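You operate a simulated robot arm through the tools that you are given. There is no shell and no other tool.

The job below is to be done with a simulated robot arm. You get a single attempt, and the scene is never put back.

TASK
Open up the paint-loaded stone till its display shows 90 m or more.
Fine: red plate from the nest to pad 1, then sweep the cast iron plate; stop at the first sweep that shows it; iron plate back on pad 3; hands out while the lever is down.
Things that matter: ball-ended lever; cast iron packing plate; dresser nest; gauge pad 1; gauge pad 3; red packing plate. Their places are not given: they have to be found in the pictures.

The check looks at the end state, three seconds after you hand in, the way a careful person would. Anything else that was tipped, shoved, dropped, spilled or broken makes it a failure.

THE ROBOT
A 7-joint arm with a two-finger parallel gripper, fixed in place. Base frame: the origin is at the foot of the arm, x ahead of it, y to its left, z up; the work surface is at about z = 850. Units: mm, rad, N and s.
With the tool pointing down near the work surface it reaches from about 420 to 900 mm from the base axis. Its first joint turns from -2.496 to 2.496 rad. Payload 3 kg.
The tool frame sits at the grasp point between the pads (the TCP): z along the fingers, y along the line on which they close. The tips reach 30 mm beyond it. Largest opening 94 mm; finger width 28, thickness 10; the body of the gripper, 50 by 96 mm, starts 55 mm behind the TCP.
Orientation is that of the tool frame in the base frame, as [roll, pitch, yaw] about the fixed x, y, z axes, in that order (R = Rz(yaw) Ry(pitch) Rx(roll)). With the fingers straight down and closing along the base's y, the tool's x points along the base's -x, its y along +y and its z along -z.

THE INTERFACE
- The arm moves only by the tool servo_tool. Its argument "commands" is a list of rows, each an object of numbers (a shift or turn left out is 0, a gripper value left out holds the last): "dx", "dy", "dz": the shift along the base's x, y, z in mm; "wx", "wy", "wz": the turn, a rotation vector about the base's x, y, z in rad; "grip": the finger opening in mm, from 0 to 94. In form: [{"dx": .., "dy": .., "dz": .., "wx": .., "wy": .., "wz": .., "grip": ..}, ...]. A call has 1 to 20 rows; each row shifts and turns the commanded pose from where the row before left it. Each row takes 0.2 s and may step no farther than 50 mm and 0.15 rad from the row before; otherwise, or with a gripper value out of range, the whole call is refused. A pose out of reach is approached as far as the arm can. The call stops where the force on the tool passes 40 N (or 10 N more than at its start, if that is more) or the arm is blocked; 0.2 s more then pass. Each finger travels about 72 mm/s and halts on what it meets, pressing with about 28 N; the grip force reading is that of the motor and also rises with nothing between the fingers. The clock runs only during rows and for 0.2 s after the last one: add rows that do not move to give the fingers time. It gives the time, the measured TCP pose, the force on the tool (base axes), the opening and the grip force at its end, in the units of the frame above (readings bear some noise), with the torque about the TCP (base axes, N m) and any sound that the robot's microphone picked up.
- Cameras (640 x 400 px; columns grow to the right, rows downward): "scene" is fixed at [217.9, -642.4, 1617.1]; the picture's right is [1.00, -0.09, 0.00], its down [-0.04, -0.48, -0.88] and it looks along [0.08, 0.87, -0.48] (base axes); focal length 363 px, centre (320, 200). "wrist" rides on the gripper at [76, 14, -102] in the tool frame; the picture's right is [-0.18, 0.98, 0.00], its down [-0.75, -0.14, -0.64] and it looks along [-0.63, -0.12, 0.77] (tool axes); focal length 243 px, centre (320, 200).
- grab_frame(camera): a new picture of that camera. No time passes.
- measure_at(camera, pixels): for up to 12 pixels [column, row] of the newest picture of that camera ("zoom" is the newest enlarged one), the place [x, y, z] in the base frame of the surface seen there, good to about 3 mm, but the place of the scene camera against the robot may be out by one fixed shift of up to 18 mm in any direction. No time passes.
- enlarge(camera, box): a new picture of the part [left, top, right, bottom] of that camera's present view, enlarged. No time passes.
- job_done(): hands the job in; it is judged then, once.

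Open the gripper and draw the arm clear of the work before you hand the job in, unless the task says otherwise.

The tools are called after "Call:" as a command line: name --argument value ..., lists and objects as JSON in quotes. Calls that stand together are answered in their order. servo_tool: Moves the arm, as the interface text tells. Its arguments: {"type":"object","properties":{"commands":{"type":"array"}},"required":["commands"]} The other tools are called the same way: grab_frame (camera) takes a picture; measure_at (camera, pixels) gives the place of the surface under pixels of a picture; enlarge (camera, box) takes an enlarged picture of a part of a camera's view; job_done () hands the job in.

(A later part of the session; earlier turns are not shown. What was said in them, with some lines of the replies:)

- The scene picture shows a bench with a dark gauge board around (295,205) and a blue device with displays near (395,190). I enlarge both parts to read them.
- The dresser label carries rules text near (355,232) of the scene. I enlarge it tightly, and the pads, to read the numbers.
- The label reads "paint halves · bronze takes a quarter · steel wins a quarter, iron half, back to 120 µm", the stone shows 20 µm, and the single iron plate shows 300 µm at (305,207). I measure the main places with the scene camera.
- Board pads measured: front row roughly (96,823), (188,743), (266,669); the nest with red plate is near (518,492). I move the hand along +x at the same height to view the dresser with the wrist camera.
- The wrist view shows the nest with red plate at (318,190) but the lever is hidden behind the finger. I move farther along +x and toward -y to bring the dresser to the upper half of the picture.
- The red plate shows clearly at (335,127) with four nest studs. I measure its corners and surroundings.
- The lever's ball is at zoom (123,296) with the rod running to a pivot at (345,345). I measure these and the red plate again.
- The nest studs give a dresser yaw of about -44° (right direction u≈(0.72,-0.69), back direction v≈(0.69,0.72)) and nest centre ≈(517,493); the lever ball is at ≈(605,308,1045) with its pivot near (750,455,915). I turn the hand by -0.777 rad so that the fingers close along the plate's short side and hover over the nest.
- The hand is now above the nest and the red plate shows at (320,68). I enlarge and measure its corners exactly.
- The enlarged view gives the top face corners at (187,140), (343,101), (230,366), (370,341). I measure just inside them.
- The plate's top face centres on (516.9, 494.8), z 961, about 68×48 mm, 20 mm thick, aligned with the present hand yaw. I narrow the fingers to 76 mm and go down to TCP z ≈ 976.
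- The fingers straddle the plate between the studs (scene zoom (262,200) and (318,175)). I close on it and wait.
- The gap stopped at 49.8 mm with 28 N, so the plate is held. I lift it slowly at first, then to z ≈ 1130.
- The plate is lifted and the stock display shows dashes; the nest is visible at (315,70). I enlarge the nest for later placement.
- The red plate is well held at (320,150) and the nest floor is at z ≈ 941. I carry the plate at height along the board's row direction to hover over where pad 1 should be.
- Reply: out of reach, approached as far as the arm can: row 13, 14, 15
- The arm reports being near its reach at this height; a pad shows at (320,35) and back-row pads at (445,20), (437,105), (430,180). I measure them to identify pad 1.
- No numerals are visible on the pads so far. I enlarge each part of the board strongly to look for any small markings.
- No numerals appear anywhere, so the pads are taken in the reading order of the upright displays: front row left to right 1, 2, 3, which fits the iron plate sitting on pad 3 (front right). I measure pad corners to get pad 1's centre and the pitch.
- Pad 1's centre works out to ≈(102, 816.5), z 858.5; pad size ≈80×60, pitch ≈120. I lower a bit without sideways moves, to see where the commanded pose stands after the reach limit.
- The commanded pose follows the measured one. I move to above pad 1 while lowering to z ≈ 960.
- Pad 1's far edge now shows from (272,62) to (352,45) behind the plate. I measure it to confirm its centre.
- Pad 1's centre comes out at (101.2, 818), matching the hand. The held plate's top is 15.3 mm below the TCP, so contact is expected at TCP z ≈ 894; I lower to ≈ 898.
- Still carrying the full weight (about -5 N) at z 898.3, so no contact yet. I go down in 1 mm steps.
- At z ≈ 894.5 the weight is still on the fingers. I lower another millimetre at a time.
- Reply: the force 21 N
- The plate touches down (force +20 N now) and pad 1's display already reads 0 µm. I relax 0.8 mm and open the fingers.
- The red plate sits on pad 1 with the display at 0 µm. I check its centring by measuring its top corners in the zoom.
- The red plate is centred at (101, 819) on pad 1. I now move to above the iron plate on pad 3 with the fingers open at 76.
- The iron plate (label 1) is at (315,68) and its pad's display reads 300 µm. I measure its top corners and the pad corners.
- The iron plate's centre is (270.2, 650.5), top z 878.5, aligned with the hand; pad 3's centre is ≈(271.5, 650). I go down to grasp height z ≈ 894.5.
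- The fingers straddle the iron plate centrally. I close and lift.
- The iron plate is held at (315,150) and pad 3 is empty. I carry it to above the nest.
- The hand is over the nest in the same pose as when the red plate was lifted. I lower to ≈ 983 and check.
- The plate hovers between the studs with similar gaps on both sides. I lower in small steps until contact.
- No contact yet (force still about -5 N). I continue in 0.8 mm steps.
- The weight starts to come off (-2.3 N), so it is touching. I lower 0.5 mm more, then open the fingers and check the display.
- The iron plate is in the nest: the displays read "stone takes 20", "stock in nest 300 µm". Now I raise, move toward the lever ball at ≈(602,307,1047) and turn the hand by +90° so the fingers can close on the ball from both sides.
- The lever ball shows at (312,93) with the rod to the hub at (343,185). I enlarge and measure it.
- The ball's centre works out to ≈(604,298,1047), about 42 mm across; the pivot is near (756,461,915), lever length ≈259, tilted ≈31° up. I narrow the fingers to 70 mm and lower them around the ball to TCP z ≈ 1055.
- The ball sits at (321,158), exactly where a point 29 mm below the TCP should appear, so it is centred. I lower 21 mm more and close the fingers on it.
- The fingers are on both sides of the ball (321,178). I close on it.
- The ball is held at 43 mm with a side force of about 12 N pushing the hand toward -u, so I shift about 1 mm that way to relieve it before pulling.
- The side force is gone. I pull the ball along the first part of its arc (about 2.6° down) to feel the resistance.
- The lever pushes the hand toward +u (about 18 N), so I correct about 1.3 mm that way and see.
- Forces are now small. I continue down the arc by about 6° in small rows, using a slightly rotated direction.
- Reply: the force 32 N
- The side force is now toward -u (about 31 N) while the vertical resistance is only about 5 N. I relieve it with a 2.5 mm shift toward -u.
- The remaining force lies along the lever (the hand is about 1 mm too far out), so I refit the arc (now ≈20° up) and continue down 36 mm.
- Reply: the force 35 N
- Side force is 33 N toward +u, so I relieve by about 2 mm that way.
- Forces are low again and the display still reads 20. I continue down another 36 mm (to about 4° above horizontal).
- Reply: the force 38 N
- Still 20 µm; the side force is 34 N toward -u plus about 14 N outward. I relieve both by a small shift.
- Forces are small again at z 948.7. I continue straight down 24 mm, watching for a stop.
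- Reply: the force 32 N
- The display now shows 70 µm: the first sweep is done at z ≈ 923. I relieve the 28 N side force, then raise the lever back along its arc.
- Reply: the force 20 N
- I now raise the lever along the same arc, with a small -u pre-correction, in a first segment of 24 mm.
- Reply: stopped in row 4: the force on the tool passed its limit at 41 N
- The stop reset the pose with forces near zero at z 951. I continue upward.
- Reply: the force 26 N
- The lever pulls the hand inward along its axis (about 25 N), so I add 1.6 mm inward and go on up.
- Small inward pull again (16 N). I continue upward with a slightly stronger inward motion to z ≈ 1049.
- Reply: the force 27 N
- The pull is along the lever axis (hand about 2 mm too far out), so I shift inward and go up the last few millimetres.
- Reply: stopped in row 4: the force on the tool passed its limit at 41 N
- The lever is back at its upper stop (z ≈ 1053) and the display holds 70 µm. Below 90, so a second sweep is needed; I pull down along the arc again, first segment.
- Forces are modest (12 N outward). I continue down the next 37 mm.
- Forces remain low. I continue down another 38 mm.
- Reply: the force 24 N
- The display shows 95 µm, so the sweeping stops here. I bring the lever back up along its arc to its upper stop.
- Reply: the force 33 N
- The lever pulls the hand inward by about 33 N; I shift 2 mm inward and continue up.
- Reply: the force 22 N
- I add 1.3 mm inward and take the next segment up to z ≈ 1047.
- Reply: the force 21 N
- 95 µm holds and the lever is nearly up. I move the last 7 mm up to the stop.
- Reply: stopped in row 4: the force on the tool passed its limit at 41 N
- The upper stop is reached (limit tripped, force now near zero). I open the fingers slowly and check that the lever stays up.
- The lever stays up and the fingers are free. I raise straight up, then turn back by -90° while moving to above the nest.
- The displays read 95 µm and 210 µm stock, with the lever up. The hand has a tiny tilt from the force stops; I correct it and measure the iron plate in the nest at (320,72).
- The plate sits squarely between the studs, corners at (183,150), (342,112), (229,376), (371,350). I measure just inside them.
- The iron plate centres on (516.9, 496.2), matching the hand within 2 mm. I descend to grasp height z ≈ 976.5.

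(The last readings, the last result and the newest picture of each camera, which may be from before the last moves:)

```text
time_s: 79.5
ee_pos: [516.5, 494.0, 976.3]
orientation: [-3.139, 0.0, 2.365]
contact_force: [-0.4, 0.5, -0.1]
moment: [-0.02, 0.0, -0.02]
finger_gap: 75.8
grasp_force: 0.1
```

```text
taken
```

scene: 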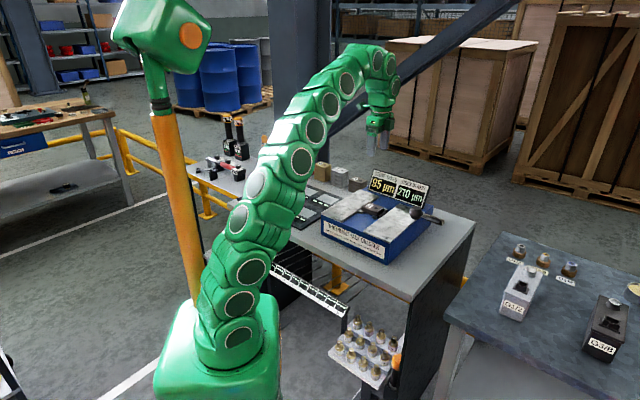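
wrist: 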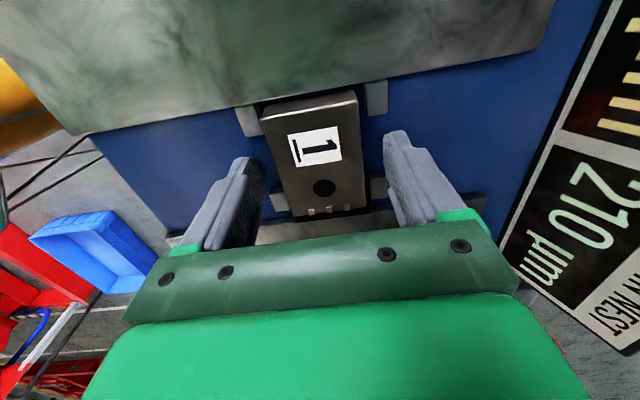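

The fingers straddle the plate at (315,150) clear of the studs. I close and lift it.

Call:
servo_tool --commands '[{"grip": 36}, {}, {}, {}]'

Call:
servo_tool --commands '[{"dz": 4}, {"dz": 8}, {"dz": 15}, {"dz": 30}, {"dz": 40}, {"dz": 45}, {"dz": 8}, {}]'

Call:
enlarge --camera "scene" --box '[310, 130, 470, 240]'

```text
time_s: 80.5
ee_pos: [516.7, 494.9, 976.7]
orientation: [-3.14, -0.002, 2.365]
contact_force: [1.3, 1.1, 0.6]
moment: [0.07, -0.06, 0.01]
finger_gap: 49.6
grasp_force: 27.8
```

```text
time_s: 82.3
ee_pos: [515.3, 493.7, 1126.7]
orientation: [-3.14, 0.001, 2.366]
contact_force: [-1.0, 0.5, -5.1]
moment: [0.0, 0.02, 0.01]
finger_gap: 49.4
grasp_force: 28.0
```

```text
3.64 times, centred on (390, 185) of scene
```

zoom: 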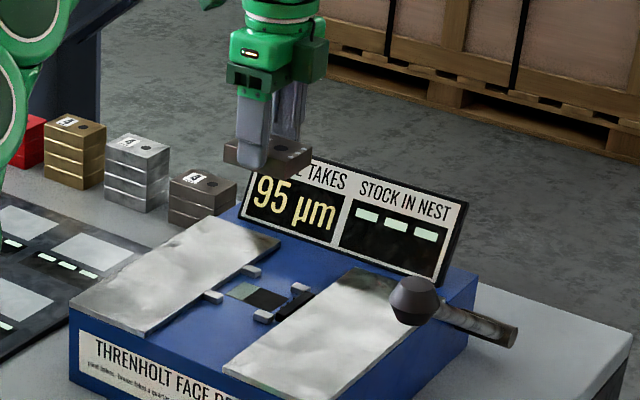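

The plate is lifted; the stone reads 95 and the nest shows dashes. I carry it back to above pad 3.

Call:
servo_tool --commands '[{"dx": -20, "dy": 12.7}, {"dx": -31, "dy": 19.7}, {"dx": -31, "dy": 19.7}, {"dx": -31, "dy": 19.7}, {"dx": -31, "dy": 19.7}, {"dx": -31, "dy": 19.7}, {"dx": -31, "dy": 19.7}, {"dx": -24, "dy": 15.3}, {"dx": -14.6, "dy": 9.4}, {}]'

Call:
grab_frame --camera "wrist"

Call:
enlarge --camera "wrist" --box '[220, 0, 420, 125]'

```text
time_s: 84.5
ee_pos: [271.2, 649.0, 1125.3]
orientation: [-3.139, -0.001, 2.365]
contact_force: [0.2, -0.4, -5.6]
moment: [-0.01, -0.01, 0.0]
finger_gap: 49.9
grasp_force: 27.9
```

```text
taken
```

wrist: 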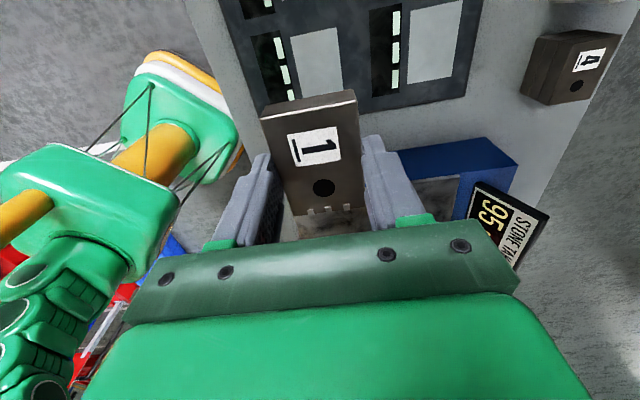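

```text
3.20 times, centred on (320, 62) of wrist
```

zoom: 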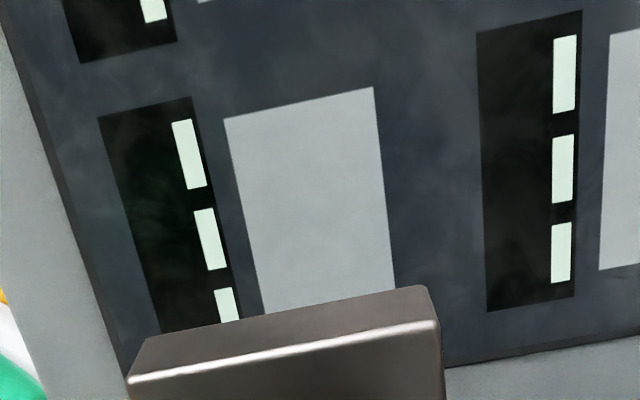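

Pad 3 is empty below, as expected. I lower to z ≈ 899.

Call:
servo_tool --commands '[{"dy": 0.5, "dz": -40}, {"dz": -45}, {"dz": -45}, {"dz": -40}, {"dz": -28}, {"dz": -16}, {"dz": -8}, {"dz": -4.5}, {}]'

Call:
enlarge --camera "wrist" --box '[200, 20, 460, 220]'

```text
time_s: 86.5
ee_pos: [272.0, 650.2, 900.4]
orientation: [-3.14, 0.0, 2.365]
contact_force: [0.4, 0.0, -5.4]
moment: [0.01, -0.03, -0.02]
finger_gap: 49.7
grasp_force: 28.3
```

```text
2.00 times, centred on (330, 120) of wrist
```

zoom: 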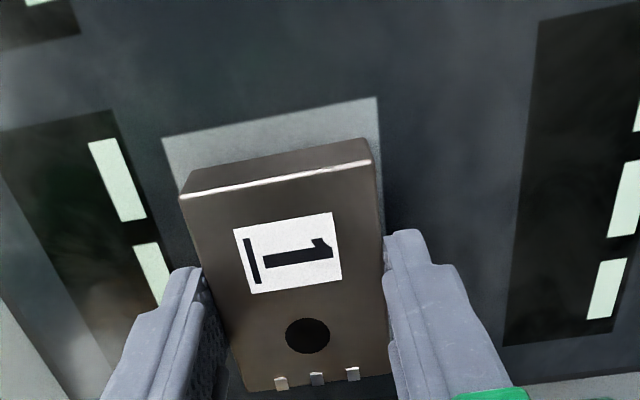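

The plate hangs just above pad 3, aligned like the red one was. I lower in small steps until contact.

Call:
servo_tool --commands '[{"dz": -2}, {"dz": -1.5}, {"dz": -1}, {}]'

Call:
servo_tool --commands '[{"dz": -0.8}, {}]'

```text
time_s: 87.5
ee_pos: [270.8, 651.0, 895.3]
orientation: [-3.139, 0.0, 2.366]
contact_force: [-0.2, -0.7, -4.6]
moment: [0.02, -0.02, -0.02]
finger_gap: 49.9
grasp_force: 28.1
```

```text
time_s: 88.1
ee_pos: [271.5, 651.3, 894.6]
orientation: [-3.14, 0.001, 2.364]
contact_force: [0.3, -0.2, -2.1]
moment: [-0.01, -0.1, 0.03]
finger_gap: 49.7
grasp_force: 27.7
```

The weight is coming off (-2.1 N), so the plate touches the pad. I lower 0.5 mm more, open, and rise straight up.

Call:
servo_tool --commands '[{"dz": -0.5}, {}, {"grip": 54}, {"grip": 62}, {"grip": 74}, {}]'

Call:
servo_tool --commands '[{"dz": 5}, {"dz": 15}, {"dz": 30}, {"dz": 40}, {"dz": 45}, {"dz": 45}, {"dz": 45}, {}]'

Call:
grab_frame --camera "wrist"

Call:
enlarge --camera "wrist" --box '[220, 0, 420, 125]'

Call:
enlarge --camera "scene" --box '[240, 150, 460, 270]'

```text
time_s: 89.5
ee_pos: [270.7, 651.6, 893.8]
orientation: [-3.138, 0.0, 2.364]
contact_force: [0.5, -0.9, 0.3]
moment: [-0.04, 0.0, 0.02]
finger_gap: 73.7
grasp_force: 0.1
```

```text
time_s: 91.3
ee_pos: [272.0, 651.1, 1119.0]
orientation: [-3.139, 0.001, 2.364]
contact_force: [-0.6, 0.2, 0.6]
moment: [0.03, -0.01, 0.0]
finger_gap: 73.7
grasp_force: 0.1
```

```text
taken
```

wrist: 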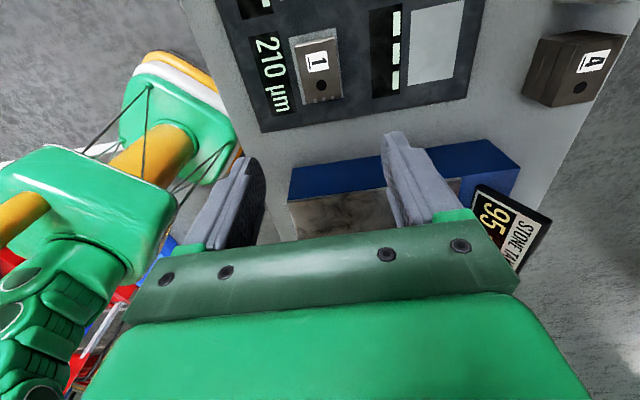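

```text
3.20 times, centred on (320, 62) of wrist
```

zoom: 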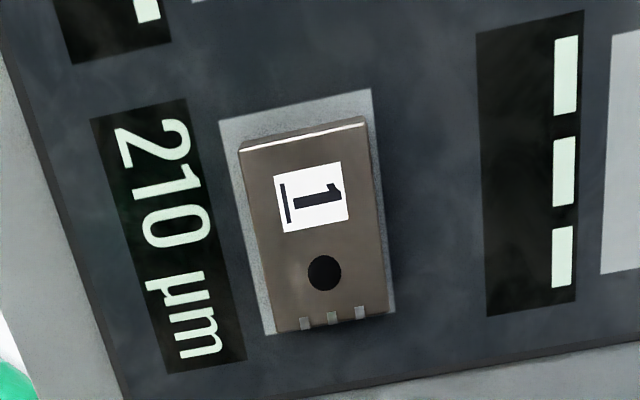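

```text
2.91 times, centred on (350, 210) of scene
```

zoom: 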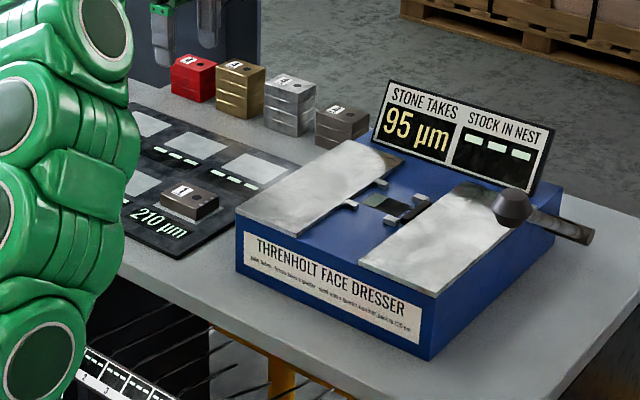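

The iron plate is on pad 3 (display 210 µm), the stone shows 95 µm, and the lever is up. I check the plate's centring on the pad.

Call:
measure_at --camera "zoom" --pixels '[[245, 156], [366, 128], [278, 326], [382, 308], [224, 126], [368, 94], [270, 328], [392, 300]]'

```text
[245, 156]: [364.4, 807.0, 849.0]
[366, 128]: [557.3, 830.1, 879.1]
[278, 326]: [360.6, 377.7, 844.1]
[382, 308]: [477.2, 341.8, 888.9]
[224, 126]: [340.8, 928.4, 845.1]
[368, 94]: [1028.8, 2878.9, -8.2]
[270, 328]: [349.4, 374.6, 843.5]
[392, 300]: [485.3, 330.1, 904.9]
```

That zoom was the scene one; I repeat the measurement in the wrist picture's own pixels.

Call:
measure_at --camera "wrist" --pixels '[[297, 48.5], [334, 40], [307, 101], [339, 96], [290, 39.5], [335, 30], [304, 102], [342, 93], [316, 70]]'

```text
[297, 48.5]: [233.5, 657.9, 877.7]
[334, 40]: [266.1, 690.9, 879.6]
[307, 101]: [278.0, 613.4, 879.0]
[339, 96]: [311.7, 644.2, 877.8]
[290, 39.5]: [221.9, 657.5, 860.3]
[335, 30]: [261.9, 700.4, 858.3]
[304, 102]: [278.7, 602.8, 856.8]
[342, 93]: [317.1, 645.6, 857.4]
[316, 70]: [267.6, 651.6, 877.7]
```

Plate centre (272.3, 651.6) versus pad centre ≈(270.5, 651): well on the pad. I open the gripper fully and withdraw up and back toward the start pose.

Call:
servo_tool --commands '[{"dz": 35, "grip": 94}, {"dx": -20, "dy": -10, "dz": 30}, {"dx": -25, "dy": -12, "dz": 25}, {"dx": -25, "dy": -12, "dz": 19}, {"dx": -25, "dy": -12}, {"dx": -25, "dy": -12}, {"dx": -25, "dy": -12}, {"dx": -19, "dy": -9}, {}]'

Call:
grab_frame --camera "wrist"

Call:
grab_frame --camera "scene"

Call:
enlarge --camera "scene" --box '[230, 120, 480, 276]'

```text
time_s: 93.3
ee_pos: [115.8, 570.9, 1223.5]
orientation: [-3.126, -0.005, 2.35]
contact_force: [-0.1, 0.6, 1.4]
moment: [0.04, -0.01, -0.01]
finger_gap: 94.1
grasp_force: 0.1
```

```text
taken
```

wrist: 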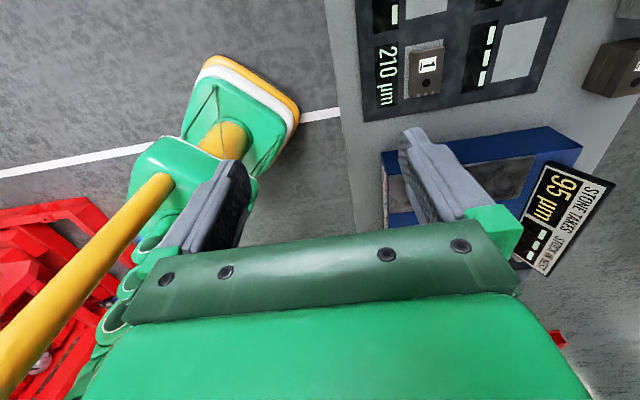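

```text
taken
```

scene: 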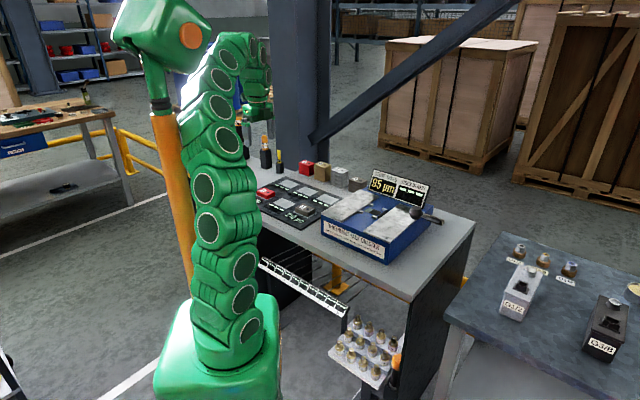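

```text
2.56 times, centred on (355, 198) of scene
```

zoom: 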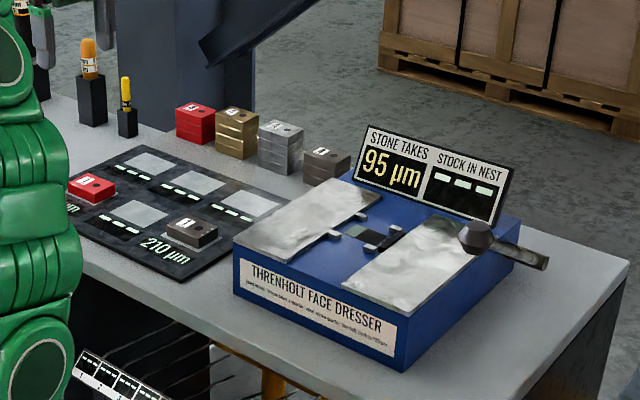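

All shows as wanted: stone 95 µm, nest empty, red plate on pad 1 (zoom (92,188)), iron plate on pad 3 with 210 µm, lever up, stacks untouched. I let the arm settle once before handing in.

Call:
servo_tool --commands '[{}, {}, {}]'

Call:
enlarge --camera "scene" --box '[180, 110, 340, 230]'

```text
time_s: 94.1
ee_pos: [117.9, 571.4, 1224.0]
orientation: [-3.127, -0.003, 2.349]
contact_force: [-0.4, 0.1, -0.1]
moment: [0.02, -0.04, 0.03]
finger_gap: 94.3
grasp_force: 0.0
```

```text
3.33 times, centred on (260, 170) of scene
```

zoom: 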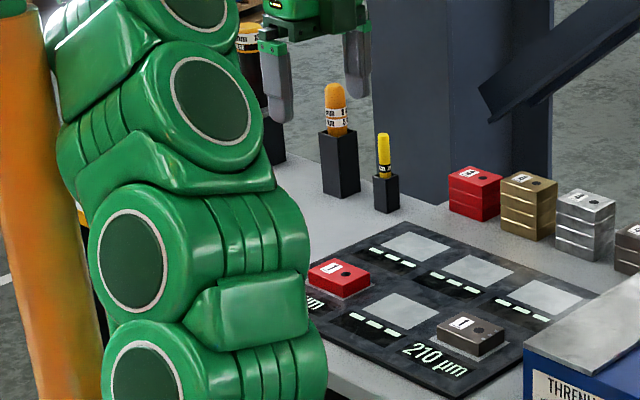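

The pose lags its command by about 10 mm here, perhaps near a joint limit, so I back off a little toward the free part of the path and check that it tracks.

Call:
servo_tool --commands '[{"dx": 20, "dy": 10}, {"dx": 20, "dy": 10}, {}, {}]'

Call:
grab_frame --camera "scene"

```text
time_s: 95.1
ee_pos: [148.2, 591.6, 1228.0]
orientation: [3.141, 0.002, 2.366]
contact_force: [-0.2, 0.0, -0.4]
moment: [0.01, 0.0, -0.02]
finger_gap: 94.0
grasp_force: 0.0
```

```text
taken
```

scene: 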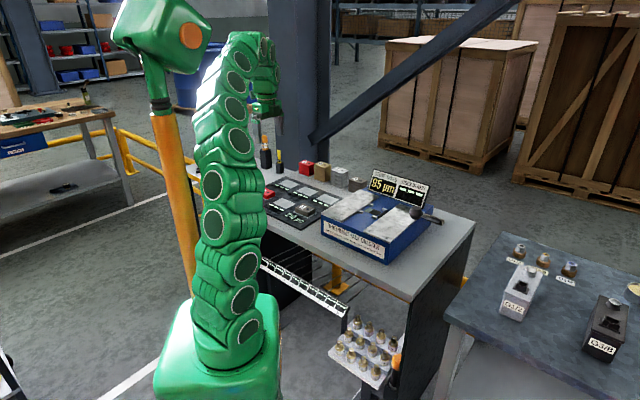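

The arm now tracks exactly at (148,592,1228), clear of the work with the gripper open; the stone reads 95 µm and both plates sit on their pads. I hand in the job.

Call:
job_done

```text
The job is handed in.
```

The stone's display now reads 95 µm, above the 90 you asked for, and I have handed the job in. I took the "90 m" in the task as 90 µm, since that is the unit on the display.

- **Red plate:** moved from the nest to pad 1; its display reads 0 µm.
- **Sweeps:** two with the cast iron plate. The first brought the stone from 20 to 70 µm and the second to 95 µm, so I stopped there.
- **Iron plate:** back on pad 3, where its display reads 210 µm (it started at 300 µm).
- **Lever:** returned to its upper stop. The hand held the lever's ball through both sweeps and stayed away from the nest while the lever was down.
- **Everything else:** in the last pictures the stacks and the rest of the bench look untouched. The gripper is open and the arm is clear of the work.

The pads carry no printed numbers. I took the iron plate's starting place (front right) as pad 3, because you said to put it "back" there. That made the front-left pad number 1. If the pads are numbered differently, both plates are on the wrong pads.
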